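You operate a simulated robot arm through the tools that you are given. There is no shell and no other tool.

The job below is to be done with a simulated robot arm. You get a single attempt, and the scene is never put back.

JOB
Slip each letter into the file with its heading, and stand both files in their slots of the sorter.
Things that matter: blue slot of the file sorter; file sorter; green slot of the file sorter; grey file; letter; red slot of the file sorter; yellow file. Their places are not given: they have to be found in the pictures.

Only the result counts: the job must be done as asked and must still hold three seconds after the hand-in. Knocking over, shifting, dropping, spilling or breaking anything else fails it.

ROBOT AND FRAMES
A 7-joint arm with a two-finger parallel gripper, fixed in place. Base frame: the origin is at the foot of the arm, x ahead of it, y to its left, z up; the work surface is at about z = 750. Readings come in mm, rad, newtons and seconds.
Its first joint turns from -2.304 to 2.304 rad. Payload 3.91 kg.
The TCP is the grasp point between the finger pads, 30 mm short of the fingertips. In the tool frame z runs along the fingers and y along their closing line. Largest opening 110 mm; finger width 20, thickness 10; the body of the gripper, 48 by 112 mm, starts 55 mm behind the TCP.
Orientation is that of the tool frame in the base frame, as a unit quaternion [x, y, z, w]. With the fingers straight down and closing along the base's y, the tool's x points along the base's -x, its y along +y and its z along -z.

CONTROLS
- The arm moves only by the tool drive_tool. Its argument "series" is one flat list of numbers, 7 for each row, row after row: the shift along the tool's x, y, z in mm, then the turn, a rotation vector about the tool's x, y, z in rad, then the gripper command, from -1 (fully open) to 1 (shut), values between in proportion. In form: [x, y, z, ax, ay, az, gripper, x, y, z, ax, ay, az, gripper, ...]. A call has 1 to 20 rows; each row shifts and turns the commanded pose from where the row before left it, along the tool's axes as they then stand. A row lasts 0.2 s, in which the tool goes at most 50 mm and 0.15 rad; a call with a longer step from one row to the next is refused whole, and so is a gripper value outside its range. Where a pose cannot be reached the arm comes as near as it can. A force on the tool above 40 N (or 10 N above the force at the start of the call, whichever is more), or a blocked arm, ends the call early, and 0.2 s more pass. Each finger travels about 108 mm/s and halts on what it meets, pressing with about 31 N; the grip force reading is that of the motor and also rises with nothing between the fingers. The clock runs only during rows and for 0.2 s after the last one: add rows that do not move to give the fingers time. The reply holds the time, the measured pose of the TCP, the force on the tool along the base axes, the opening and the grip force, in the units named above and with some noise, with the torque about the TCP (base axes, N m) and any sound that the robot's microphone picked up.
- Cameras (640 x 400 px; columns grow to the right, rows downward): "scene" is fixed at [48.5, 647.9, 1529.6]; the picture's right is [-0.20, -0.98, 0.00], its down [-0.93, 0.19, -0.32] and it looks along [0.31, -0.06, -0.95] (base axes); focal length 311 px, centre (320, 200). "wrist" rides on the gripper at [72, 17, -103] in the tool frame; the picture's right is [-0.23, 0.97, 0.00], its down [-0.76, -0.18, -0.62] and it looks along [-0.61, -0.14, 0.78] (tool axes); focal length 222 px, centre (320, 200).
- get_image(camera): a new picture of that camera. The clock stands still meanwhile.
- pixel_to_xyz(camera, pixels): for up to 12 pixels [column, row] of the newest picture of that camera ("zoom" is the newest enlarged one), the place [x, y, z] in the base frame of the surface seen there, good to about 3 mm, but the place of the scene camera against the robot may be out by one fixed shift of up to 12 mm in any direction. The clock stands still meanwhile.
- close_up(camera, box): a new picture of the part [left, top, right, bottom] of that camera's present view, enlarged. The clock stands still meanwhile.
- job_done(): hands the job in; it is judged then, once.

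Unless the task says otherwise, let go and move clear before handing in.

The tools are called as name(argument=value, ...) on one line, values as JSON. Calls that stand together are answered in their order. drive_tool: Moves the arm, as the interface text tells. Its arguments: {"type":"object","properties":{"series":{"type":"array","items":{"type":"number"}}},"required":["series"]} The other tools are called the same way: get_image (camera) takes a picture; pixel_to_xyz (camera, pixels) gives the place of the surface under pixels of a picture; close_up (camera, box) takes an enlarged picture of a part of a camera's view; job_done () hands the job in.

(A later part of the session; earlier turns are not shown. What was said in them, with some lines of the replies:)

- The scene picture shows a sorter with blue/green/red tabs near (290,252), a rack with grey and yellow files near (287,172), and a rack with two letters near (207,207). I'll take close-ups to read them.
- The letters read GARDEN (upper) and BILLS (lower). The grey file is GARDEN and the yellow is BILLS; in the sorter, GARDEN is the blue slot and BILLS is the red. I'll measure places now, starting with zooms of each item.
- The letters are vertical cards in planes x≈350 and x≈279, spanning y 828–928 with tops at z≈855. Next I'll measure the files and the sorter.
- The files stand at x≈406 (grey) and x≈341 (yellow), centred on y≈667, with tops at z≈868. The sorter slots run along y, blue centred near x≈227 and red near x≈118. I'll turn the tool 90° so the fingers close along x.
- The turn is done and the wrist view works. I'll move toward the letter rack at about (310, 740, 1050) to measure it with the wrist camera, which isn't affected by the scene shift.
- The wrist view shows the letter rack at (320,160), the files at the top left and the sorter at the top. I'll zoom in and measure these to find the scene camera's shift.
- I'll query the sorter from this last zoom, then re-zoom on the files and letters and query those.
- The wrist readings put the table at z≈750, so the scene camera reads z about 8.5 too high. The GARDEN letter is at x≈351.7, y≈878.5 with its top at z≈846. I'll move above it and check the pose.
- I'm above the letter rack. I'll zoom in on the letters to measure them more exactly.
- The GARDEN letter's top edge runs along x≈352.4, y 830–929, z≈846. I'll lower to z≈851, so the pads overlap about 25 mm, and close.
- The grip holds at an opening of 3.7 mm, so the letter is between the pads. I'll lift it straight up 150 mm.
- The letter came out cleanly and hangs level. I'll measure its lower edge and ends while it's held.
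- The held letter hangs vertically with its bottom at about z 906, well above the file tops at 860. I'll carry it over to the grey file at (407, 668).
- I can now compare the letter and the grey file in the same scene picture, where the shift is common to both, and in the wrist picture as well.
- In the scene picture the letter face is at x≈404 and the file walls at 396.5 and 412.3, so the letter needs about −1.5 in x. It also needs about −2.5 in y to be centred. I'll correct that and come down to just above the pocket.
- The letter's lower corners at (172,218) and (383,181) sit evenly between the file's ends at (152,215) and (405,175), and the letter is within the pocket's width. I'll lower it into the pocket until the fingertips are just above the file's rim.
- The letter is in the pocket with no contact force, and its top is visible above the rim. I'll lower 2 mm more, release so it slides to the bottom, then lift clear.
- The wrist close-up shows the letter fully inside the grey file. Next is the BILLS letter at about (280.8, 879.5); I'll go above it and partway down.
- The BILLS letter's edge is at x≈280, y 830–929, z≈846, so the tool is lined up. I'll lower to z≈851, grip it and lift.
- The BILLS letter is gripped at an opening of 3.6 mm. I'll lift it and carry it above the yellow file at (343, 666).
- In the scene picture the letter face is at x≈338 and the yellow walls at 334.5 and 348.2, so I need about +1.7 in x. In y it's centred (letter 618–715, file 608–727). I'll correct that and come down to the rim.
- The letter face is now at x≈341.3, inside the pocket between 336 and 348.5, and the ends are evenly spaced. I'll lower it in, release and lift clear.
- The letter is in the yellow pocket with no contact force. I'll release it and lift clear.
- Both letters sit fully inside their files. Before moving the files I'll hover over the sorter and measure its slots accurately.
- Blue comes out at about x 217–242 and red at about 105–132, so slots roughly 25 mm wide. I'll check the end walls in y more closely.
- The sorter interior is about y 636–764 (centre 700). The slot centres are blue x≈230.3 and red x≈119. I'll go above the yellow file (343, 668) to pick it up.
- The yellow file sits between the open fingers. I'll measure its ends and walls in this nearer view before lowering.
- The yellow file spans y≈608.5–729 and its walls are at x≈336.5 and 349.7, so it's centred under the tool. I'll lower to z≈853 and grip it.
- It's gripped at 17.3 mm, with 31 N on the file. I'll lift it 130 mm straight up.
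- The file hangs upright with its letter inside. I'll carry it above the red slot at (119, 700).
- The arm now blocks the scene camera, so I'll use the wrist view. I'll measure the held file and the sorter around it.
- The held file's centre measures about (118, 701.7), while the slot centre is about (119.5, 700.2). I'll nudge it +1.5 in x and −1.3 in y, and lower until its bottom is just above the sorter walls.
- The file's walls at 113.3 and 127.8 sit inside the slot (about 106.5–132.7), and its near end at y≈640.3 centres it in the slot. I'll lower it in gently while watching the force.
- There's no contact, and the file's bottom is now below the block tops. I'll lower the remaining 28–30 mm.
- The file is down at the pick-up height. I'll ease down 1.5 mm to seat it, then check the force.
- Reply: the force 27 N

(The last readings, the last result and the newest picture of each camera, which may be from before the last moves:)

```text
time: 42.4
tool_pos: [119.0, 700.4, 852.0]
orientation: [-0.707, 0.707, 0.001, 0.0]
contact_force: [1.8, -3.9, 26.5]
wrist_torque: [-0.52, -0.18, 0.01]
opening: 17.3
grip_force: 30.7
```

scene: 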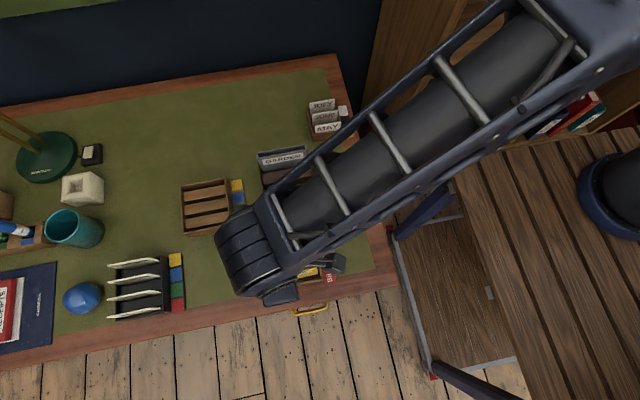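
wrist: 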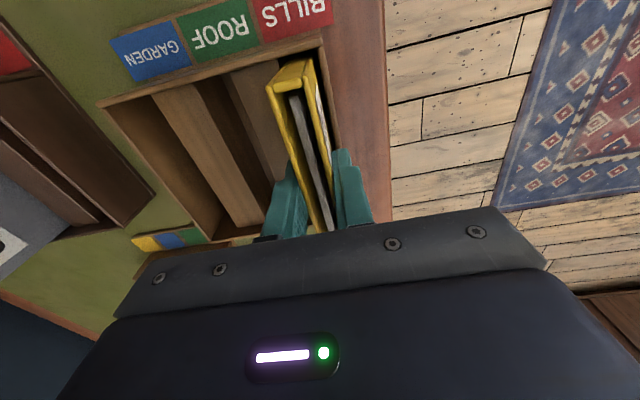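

The file touched the slot floor (26 N upward). I'll ease back 1 mm, open the fingers, and rise straight up.

drive_tool(series=[0, 0, -1.3, 0, 0, 0, 1, 0, 0, 0, 0, 0, 0, 1, 0, 0, 0, 0, 0, 0, 0.6, 0, 0, 0, 0, 0, 0, 0.4, 0, 0, 0, 0, 0, 0, 0.3, 0, 0, 0, 0, 0, 0, 0.3, 0, 0, -10, 0, 0, 0, 0.3, 0, 0, -20, 0, 0, 0, 0.3, 0, 0, -30, 0, 0, 0, 0.3, 0, 0, -40, 0, 0, 0, 0.2, 0, 0, 0, 0, 0, 0, 0.2])

get_image(camera="wrist")

close_up(camera="wrist", box=[185, 0, 375, 200])

get_image(camera="scene")

```text
time: 44.8
tool_pos: [119.7, 699.2, 952.3]
orientation: [-0.707, 0.707, 0.001, 0.0]
contact_force: [-0.3, 0.7, 0.5]
wrist_torque: [-0.03, 0.01, 0.0]
opening: 44.0
grip_force: 0.0
```

```text
taken
```

wrist: 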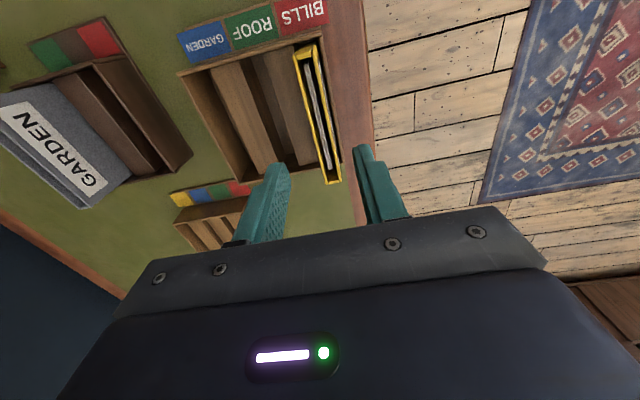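

```text
2.00 times, centred on (280, 100) of wrist
```

zoom: 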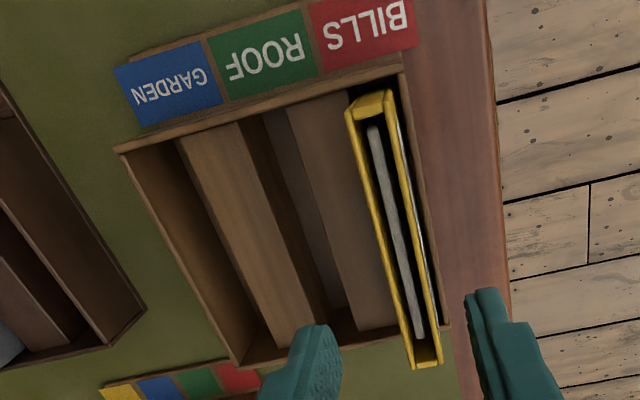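

```text
taken
```

scene: 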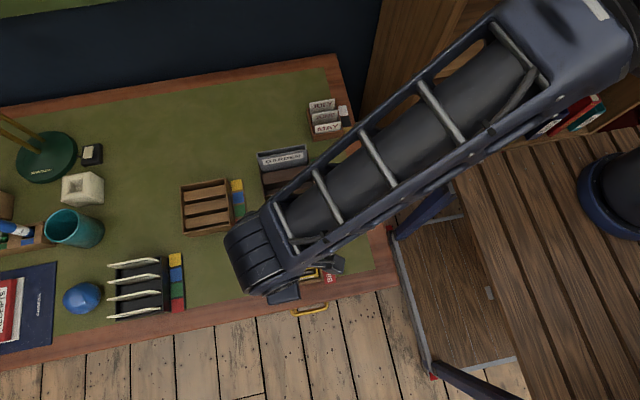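

The yellow file stands upright in the red slot with its letter inside. I'll check its top height and the sorter's position.

pixel_to_xyz(camera="zoom", pixels=[[352, 115], [372, 103], [390, 95], [370, 200], [408, 200], [410, 366], [440, 360], [390, 130], [425, 360], [225, 150], [150, 200], [240, 340]])

pixel_to_xyz(camera="zoom", pixels=[[196, 170], [215, 220], [240, 290], [260, 220], [280, 270], [310, 220], [325, 280], [120, 152], [360, 74], [245, 345], [200, 250], [385, 250]])

```text
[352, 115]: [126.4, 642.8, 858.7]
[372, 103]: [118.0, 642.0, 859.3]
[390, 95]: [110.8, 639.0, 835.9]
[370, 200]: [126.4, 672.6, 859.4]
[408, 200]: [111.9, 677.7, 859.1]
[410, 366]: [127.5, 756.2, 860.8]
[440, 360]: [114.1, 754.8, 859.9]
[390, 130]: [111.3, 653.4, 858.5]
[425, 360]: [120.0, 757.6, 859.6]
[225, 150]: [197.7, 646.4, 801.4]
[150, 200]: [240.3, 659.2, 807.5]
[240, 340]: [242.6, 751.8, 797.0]
```

```text
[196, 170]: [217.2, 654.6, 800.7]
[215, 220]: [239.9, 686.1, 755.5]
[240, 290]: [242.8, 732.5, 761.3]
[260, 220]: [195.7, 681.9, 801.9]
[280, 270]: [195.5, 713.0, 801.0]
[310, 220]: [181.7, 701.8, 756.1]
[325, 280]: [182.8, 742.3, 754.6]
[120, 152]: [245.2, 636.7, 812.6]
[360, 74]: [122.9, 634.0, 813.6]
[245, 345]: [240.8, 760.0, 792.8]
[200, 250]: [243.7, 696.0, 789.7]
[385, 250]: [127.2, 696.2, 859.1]
```

The sorter hasn't moved, and the yellow file's top is at z≈859.5 between y≈640 and 760. I'll move on to the grey file at (407, 668.5).

drive_tool(series=[4.31, -41, 0, 0, 0, 0, 0.2, 4.31, -41, 0, 0, 0, 0, 0.2, 4.31, -41, 0, 0, 0, 0, 0.2, 4.31, -41, 0, 0, 0, 0, 0.2, 4.31, -41, 0, 0, 0, 0, 0.2, 4.31, -41, 0, 0, 0, 0, 0.2, 4.31, -41, 0, 0, 0, 0, 0.2, 0, 0, 20, 0, 0, 0, 0.2, 0, 0, 20, 0, 0, 0, 0.2, 0, 0, 0, 0, 0, 0, 0.2, 0, 0, 0, 0, 0, 0, 0.2])

close_up(camera="wrist", box=[270, 40, 370, 220])

close_up(camera="scene", box=[230, 110, 350, 300])

```text
time: 47.2
tool_pos: [405.3, 668.5, 911.5]
orientation: [0.707, -0.707, 0.0, 0.001]
contact_force: [-0.1, -0.3, 0.2]
wrist_torque: [-0.02, 0.02, -0.01]
opening: 44.1
grip_force: 0.0
```

```text
2.22 times, centred on (320, 130) of wrist
```

zoom: 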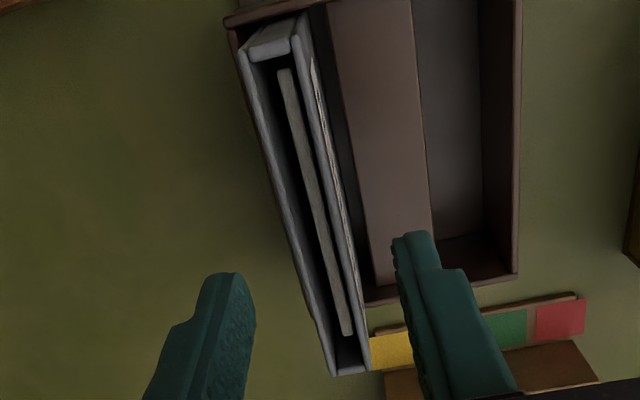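

```text
2.11 times, centred on (290, 205) of scene
```

zoom: 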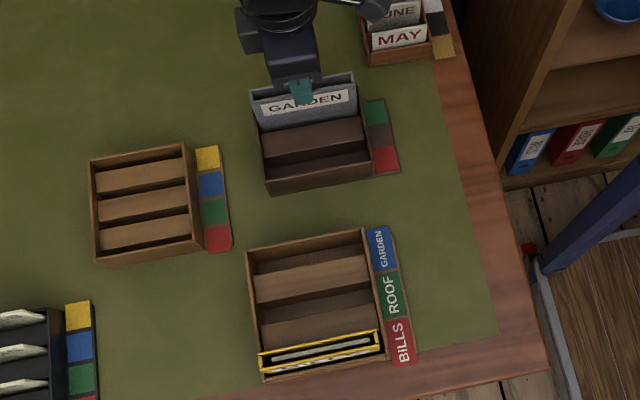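

The scene view confirms the yellow file is in the red slot. I'll measure the grey file in the near wrist view.

close_up(camera="wrist", box=[270, 40, 370, 220])

pixel_to_xyz(camera="zoom", pixels=[[244, 56], [268, 49], [292, 43], [333, 372], [350, 370], [366, 366], [274, 160], [316, 130], [294, 230], [338, 220], [310, 290], [352, 280]])

```text
2.22 times, centred on (320, 130) of wrist
```

zoom: 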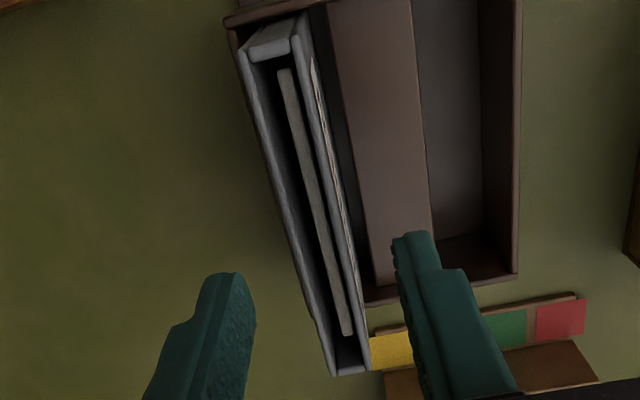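

```text
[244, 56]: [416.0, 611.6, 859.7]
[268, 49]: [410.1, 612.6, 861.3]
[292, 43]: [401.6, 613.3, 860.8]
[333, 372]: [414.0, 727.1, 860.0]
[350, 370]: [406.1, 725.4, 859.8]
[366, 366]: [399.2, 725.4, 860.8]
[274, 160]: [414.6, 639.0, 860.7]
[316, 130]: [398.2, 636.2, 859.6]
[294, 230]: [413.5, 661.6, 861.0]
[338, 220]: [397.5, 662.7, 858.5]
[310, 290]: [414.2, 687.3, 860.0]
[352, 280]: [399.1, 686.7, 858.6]
```

The grey file is centred at about (406.7, 669), under the tool. I'll lower to z≈853, grip, and lift.

drive_tool(series=[-0.5, 0, 19.6, 0, 0, 0, 0.2, 0, 0, 19.6, 0, 0, 0, 0.2, 0, 0, 19.6, 0, 0, 0, 0.2, 0, 0, 0, 0, 0, 0, 0.2, 0, 0, 0, 0, 0, 0, 0.4, 0, 0, 0, 0, 0, 0, 0.6, 0, 0, 0, 0, 0, 0, 0.8, 0, 0, 0, 0, 0, 0, 1, 0, 0, 0, 0, 0, 0, 1, 0, 0, 0, 0, 0, 0, 1])

close_up(camera="wrist", box=[220, 0, 400, 220])

```text
time: 49.4
tool_pos: [405.7, 669.4, 852.2]
orientation: [-0.706, 0.708, 0.0, 0.0]
contact_force: [0.5, -0.2, -0.1]
wrist_torque: [-0.01, 0.04, -0.02]
opening: 17.4
grip_force: 31.5
```

```text
1.82 times, centred on (310, 110) of wrist
```

zoom: 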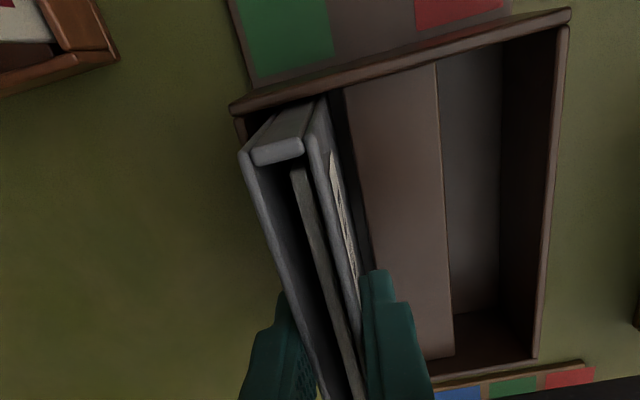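

It's gripped at 17.4 mm. I'll lift it and carry it above the blue slot.

drive_tool(series=[0, 0, -5, 0, 0, 0, 1, 0, 0, -15, 0, 0, 0, 1, 0, 0, -25, 0, 0, 0, 1, 0, 0, -25, 0, 0, 0, 1, 0, 0, -30, 0, 0, 0, 1, 0, 0, -30, 0, 0, 0, 1, 0, 0, 0, 0, 0, 0, 1, -6, 35.24, 0, 0, 0, 0, 1, -6, 35.24, 0, 0, 0, 0, 1, -6, 35.24, 0, 0, 0, 0, 1, -6, 35.24, 0, 0, 0, 0, 1, -6, 35.24, 0, 0, 0, 0, 1, 0, 0, 0, 0, 0, 0, 1, 0, 0, 0, 0, 0, 0, 1])

get_image(camera="wrist")

close_up(camera="scene", box=[220, 120, 360, 300])

close_up(camera="wrist", box=[240, 0, 420, 170])

```text
time: 52.4
tool_pos: [230.9, 697.7, 983.7]
orientation: [-0.707, 0.708, 0.001, 0.0]
contact_force: [-0.8, 0.4, -0.8]
wrist_torque: [-0.03, 0.04, 0.0]
opening: 17.2
grip_force: 31.0
```

```text
taken
```

wrist: 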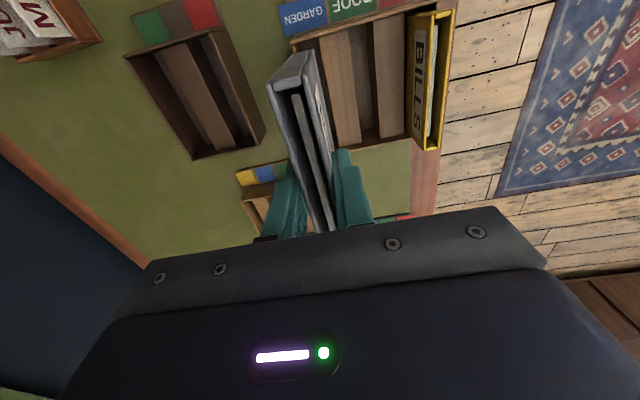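

```text
2.22 times, centred on (290, 210) of scene
```

zoom: 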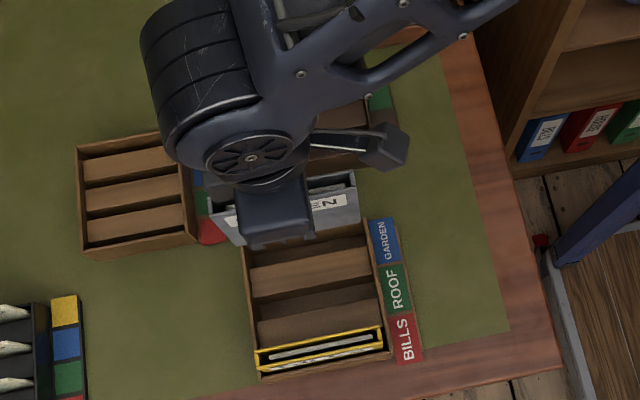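

```text
2.35 times, centred on (330, 85) of wrist
```

zoom: 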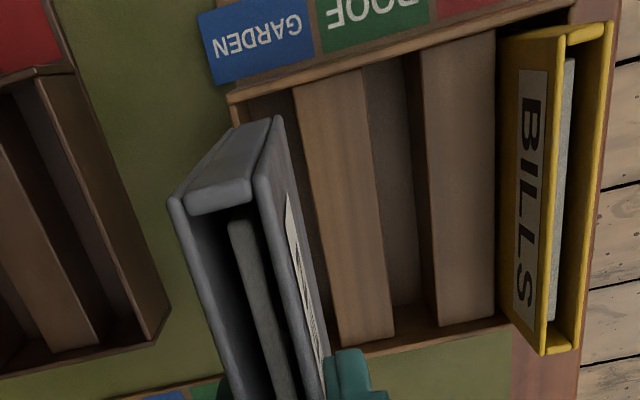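

I'll measure the held grey file against the blue slot.

pixel_to_xyz(camera="zoom", pixels=[[178, 210], [220, 197], [258, 185], [190, 250], [268, 230], [205, 310], [284, 290], [300, 360], [235, 160], [250, 140], [262, 125], [225, 180]])

pixel_to_xyz(camera="zoom", pixels=[[300, 110], [310, 150], [325, 220], [340, 320], [362, 100], [375, 200], [392, 310], [240, 108], [270, 100], [288, 120], [300, 170], [236, 92]])

```text
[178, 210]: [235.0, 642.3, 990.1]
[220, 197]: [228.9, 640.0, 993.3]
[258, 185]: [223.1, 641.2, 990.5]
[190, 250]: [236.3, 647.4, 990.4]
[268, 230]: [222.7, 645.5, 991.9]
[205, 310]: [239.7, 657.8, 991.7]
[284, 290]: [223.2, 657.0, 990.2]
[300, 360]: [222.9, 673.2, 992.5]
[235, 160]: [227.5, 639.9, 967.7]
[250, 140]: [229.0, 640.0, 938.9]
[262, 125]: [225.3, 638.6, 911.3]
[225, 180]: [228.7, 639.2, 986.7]
```

```text
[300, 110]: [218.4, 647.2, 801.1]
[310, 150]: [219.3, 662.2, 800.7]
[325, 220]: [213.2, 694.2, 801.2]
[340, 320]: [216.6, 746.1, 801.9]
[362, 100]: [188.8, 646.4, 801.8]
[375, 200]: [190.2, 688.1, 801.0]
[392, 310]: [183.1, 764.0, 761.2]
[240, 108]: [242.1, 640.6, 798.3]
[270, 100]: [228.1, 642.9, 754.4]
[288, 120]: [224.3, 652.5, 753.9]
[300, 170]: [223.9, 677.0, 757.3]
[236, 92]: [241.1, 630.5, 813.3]
```

The grey file's centre is about (229.8, 699.6) and the blue slot's is about (230.2, 700.2), so it's well lined up. I'll lower to just above the walls and check again.

drive_tool(series=[0, -0.3, 20, 0, 0, 0, 1, 0, 0, 20, 0, 0, 0, 1, 0, 0, 20, 0, 0, 0, 1, 0, 0, 0, 0, 0, 0, 1, 0, 0, 0, 0, 0, 0, 1])

close_up(camera="wrist", box=[220, 0, 400, 170])

```text
time: 53.6
tool_pos: [231.1, 699.9, 925.1]
orientation: [0.707, -0.707, 0.0, 0.0]
contact_force: [0.5, 0.2, -0.8]
wrist_torque: [0.02, 0.02, 0.0]
opening: 17.2
grip_force: 30.8
```

```text
2.35 times, centred on (310, 85) of wrist
```

zoom: 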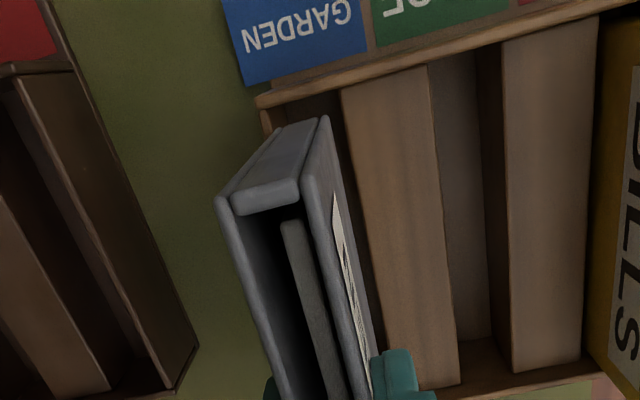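

pixel_to_xyz(camera="zoom", pixels=[[224, 210], [265, 196], [306, 185], [236, 250], [314, 230], [250, 300], [330, 290], [272, 170], [290, 145], [300, 128], [262, 340], [345, 350]])

pixel_to_xyz(camera="zoom", pixels=[[346, 120], [353, 160], [368, 230], [382, 300], [335, 120], [342, 150], [266, 130], [268, 118], [320, 108], [450, 40], [440, 200], [330, 100]])

```text
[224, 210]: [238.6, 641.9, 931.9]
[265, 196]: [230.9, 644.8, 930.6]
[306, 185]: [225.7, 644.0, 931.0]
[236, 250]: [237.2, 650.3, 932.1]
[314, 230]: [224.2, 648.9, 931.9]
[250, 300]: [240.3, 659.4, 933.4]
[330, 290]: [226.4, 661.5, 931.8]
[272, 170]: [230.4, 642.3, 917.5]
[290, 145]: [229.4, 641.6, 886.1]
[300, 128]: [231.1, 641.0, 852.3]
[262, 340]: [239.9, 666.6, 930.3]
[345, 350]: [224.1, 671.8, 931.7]
```

```text
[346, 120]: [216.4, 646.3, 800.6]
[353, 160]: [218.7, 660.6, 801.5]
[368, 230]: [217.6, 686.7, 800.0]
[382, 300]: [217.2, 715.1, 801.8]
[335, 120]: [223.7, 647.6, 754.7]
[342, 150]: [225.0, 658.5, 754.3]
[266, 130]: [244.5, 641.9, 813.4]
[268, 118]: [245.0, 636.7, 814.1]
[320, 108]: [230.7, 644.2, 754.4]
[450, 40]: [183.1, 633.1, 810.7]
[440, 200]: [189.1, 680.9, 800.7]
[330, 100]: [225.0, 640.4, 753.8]
```

In this view the file's centre reads about (232, 701.8), slightly past the slot centre. I'll nudge −1.0 in x and −0.8 in y, then lower it in gently.

drive_tool(series=[0.8, 1.0, 0, 0, 0, 0, 1, 0, 0, 8, 0, 0, 0, 1, 0, 0, 8, 0, 0, 0, 1, 0, 0, 8, 0, 0, 0, 1, 0, 0, 8, 0, 0, 0, 1, 0, 0, 6, 0, 0, 0, 1, 0, 0, 0, 0, 0, 0, 1])

close_up(camera="wrist", box=[200, 0, 400, 170])

```text
time: 55.2
tool_pos: [231.3, 699.2, 884.3]
orientation: [-0.707, 0.707, -0.001, 0.0]
contact_force: [0.6, -0.8, -0.3]
wrist_torque: [-0.02, 0.01, -0.02]
opening: 17.4
grip_force: 31.3
```

```text
2.35 times, centred on (300, 85) of wrist
```

zoom: 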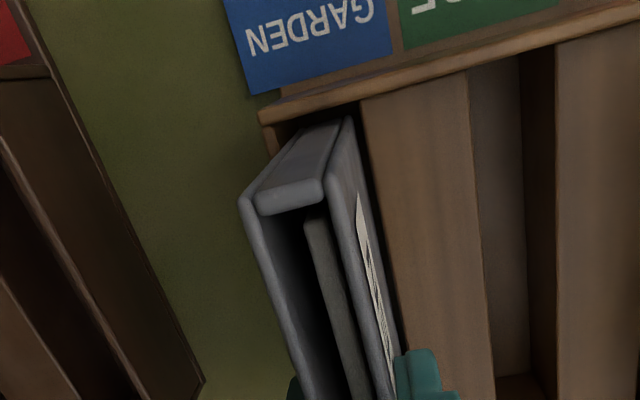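

There's no contact and the file is in the blue slot. I'll continue down, slower near the floor.

drive_tool(series=[0, 0, 7, 0, 0, 0, 1, 0, 0, 7, 0, 0, 0, 1, 0, 0, 7, 0, 0, 0, 1, 0, 0, 7, 0, 0, 0, 1, 0, 0, 3, 0, 0, 0, 1, 0, 0, 0, 0, 0, 0, 1])

close_up(camera="wrist", box=[200, 0, 400, 220])

```text
time: 56.6
tool_pos: [230.3, 698.9, 854.4]
orientation: [-0.707, 0.708, 0.0, 0.0]
contact_force: [-0.2, -0.4, -1.0]
wrist_torque: [0.01, -0.01, 0.02]
opening: 17.4
grip_force: 31.0
```

```text
1.82 times, centred on (300, 110) of wrist
```

zoom: 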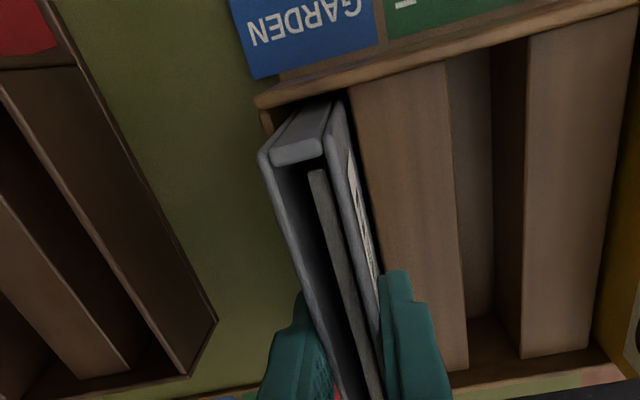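

It's still without contact at z≈854. I'll ease down in 0.7 mm steps until it touches.

drive_tool(series=[0, 0, 0.8, 0, 0, 0, 1, 0, 0, 0.7, 0, 0, 0, 1, 0, 0, 0.7, 0, 0, 0, 1, 0, 0, 0, 0, 0, 0, 1])

```text
time: 57.6
tool_pos: [229.1, 699.5, 852.6]
orientation: [-0.707, 0.707, -0.001, 0.0]
contact_force: [-0.1, -0.8, 6.2]
wrist_torque: [-0.3, 0.04, -0.02]
opening: 17.5
grip_force: 31.1
```

The file has just touched the floor (6 N upward). I'll open the fingers and rise straight up.

drive_tool(series=[0, 0, -0.3, 0, 0, 0, 1, 0, 0, 0, 0, 0, 0, 0.6, 0, 0, 0, 0, 0, 0, 0.4, 0, 0, 0, 0, 0, 0, 0.3, 0, 0, 0, 0, 0, 0, 0.3, 0, 0, -10, 0, 0, 0, 0.3, 0, 0, -20, 0, 0, 0, 0.3, 0, 0, -30, 0, 0, 0, 0.3, 0, 0, -40, 0, 0, 0, 0.2, 0, 0, -40, 0, 0, 0, 0.2, 0, 0, 0, 0, 0, 0, 0.2])

get_image(camera="wrist")

close_up(camera="wrist", box=[240, 0, 440, 180])

get_image(camera="scene")

```text
time: 60.0
tool_pos: [229.1, 698.2, 991.9]
orientation: [0.707, -0.707, 0.0, 0.0]
contact_force: [0.0, 0.3, -0.3]
wrist_torque: [0.0, -0.01, 0.03]
opening: 44.0
grip_force: 0.0
```

```text
taken
```

wrist: 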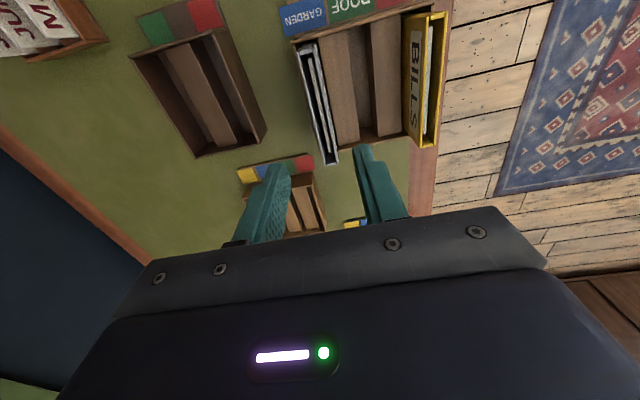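

```text
2.22 times, centred on (340, 90) of wrist
```

zoom: 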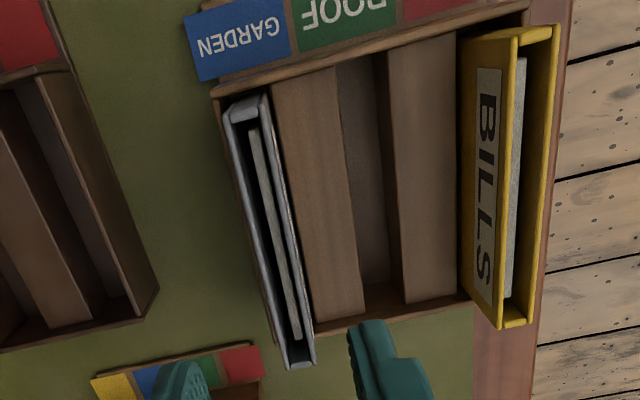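

```text
taken
```

scene: 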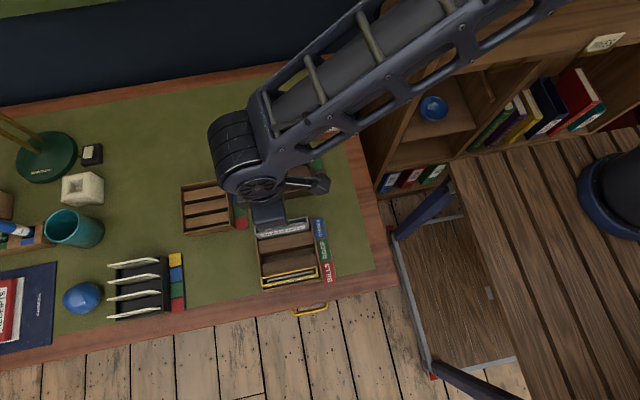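

Both files stand in their slots with letters inside. I'll move the arm up and away, then inspect everything from the scene camera.

drive_tool(series=[0, 0, -40, 0, 0, 0, 0.2, 0, 0, -40, 0, 0, 0, 0.2, 35, 0, -10, 0, 0, 0, 0.2, 40, 0, -10, 0, 0, 0, 0.2, 40, 0, 0, 0, 0, 0, 0.2, 40, 0, 0, 0, 0, 0, 0.2, 20, 0, 0, 0, 0, 0, 0.2, 0, 0, 0, 0, 0, 0, 0.2])

get_image(camera="scene")

get_image(camera="wrist")

close_up(camera="scene", box=[235, 200, 345, 300])

```text
time: 61.8
tool_pos: [231.9, 523.3, 1090.3]
orientation: [0.708, -0.707, 0.0, 0.0]
contact_force: [-0.2, -0.1, 0.5]
wrist_torque: [-0.01, 0.02, 0.03]
opening: 43.8
grip_force: 0.0
```

```text
taken
```

scene: 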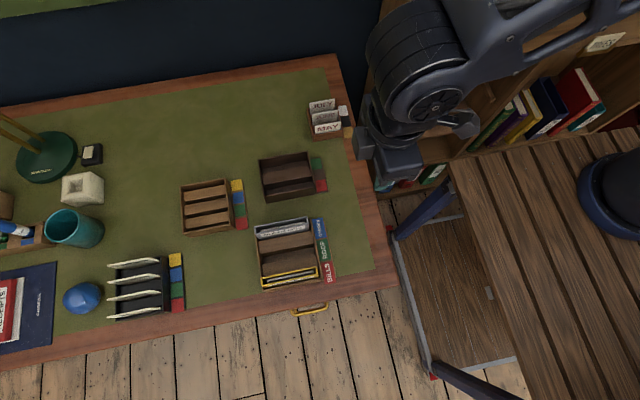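

```text
taken
```

wrist: 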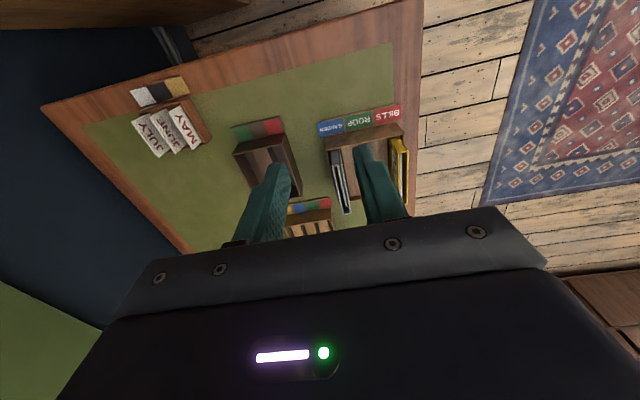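

```text
4.00 times, centred on (290, 250) of scene
```

zoom: 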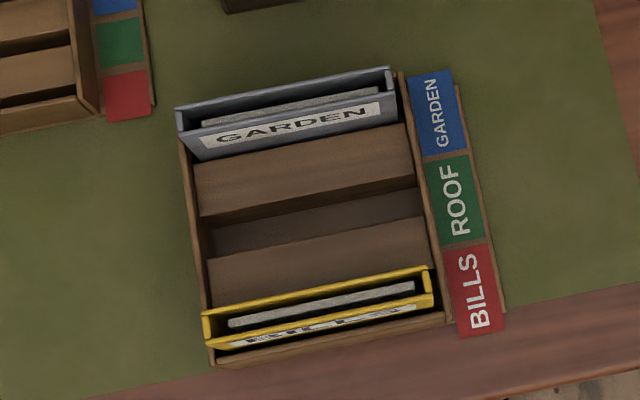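

Both files stand in their matching slots with a letter visible in each. I'll check the heights to be sure they're fully seated and the letters are all the way down.

pixel_to_xyz(camera="zoom", pixels=[[280, 88], [290, 115], [178, 112], [388, 72], [290, 104], [350, 93], [320, 285], [320, 318], [205, 315], [430, 270], [320, 301], [390, 290]])

```text
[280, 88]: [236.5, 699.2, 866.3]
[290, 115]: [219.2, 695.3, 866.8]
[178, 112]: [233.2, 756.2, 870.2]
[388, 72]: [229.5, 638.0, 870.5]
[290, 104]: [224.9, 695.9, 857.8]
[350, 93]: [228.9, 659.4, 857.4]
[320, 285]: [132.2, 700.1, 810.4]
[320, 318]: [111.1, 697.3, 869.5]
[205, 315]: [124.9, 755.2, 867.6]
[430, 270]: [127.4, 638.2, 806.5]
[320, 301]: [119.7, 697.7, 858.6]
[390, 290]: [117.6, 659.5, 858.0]
```

Both file tops are at z≈868 in the scene frame, the same as when seated in the rack. Both letters are about 10 mm below the rims, the arm is clear, and nothing else has moved. I'm handing in.

job_done()

```text
The job is handed in.
```

The GARDEN letter is in the grey file, which stands in the sorter's blue GARDEN slot. The BILLS letter is in the yellow file, which stands in the red BILLS slot.

In the last pictures, both files were fully seated and both letters sat about 10 mm below the rims. The arm was clear, and nothing else on the desk had visibly moved. I handed the job in, but the reply only confirmed receipt, so I don't have the verdict.
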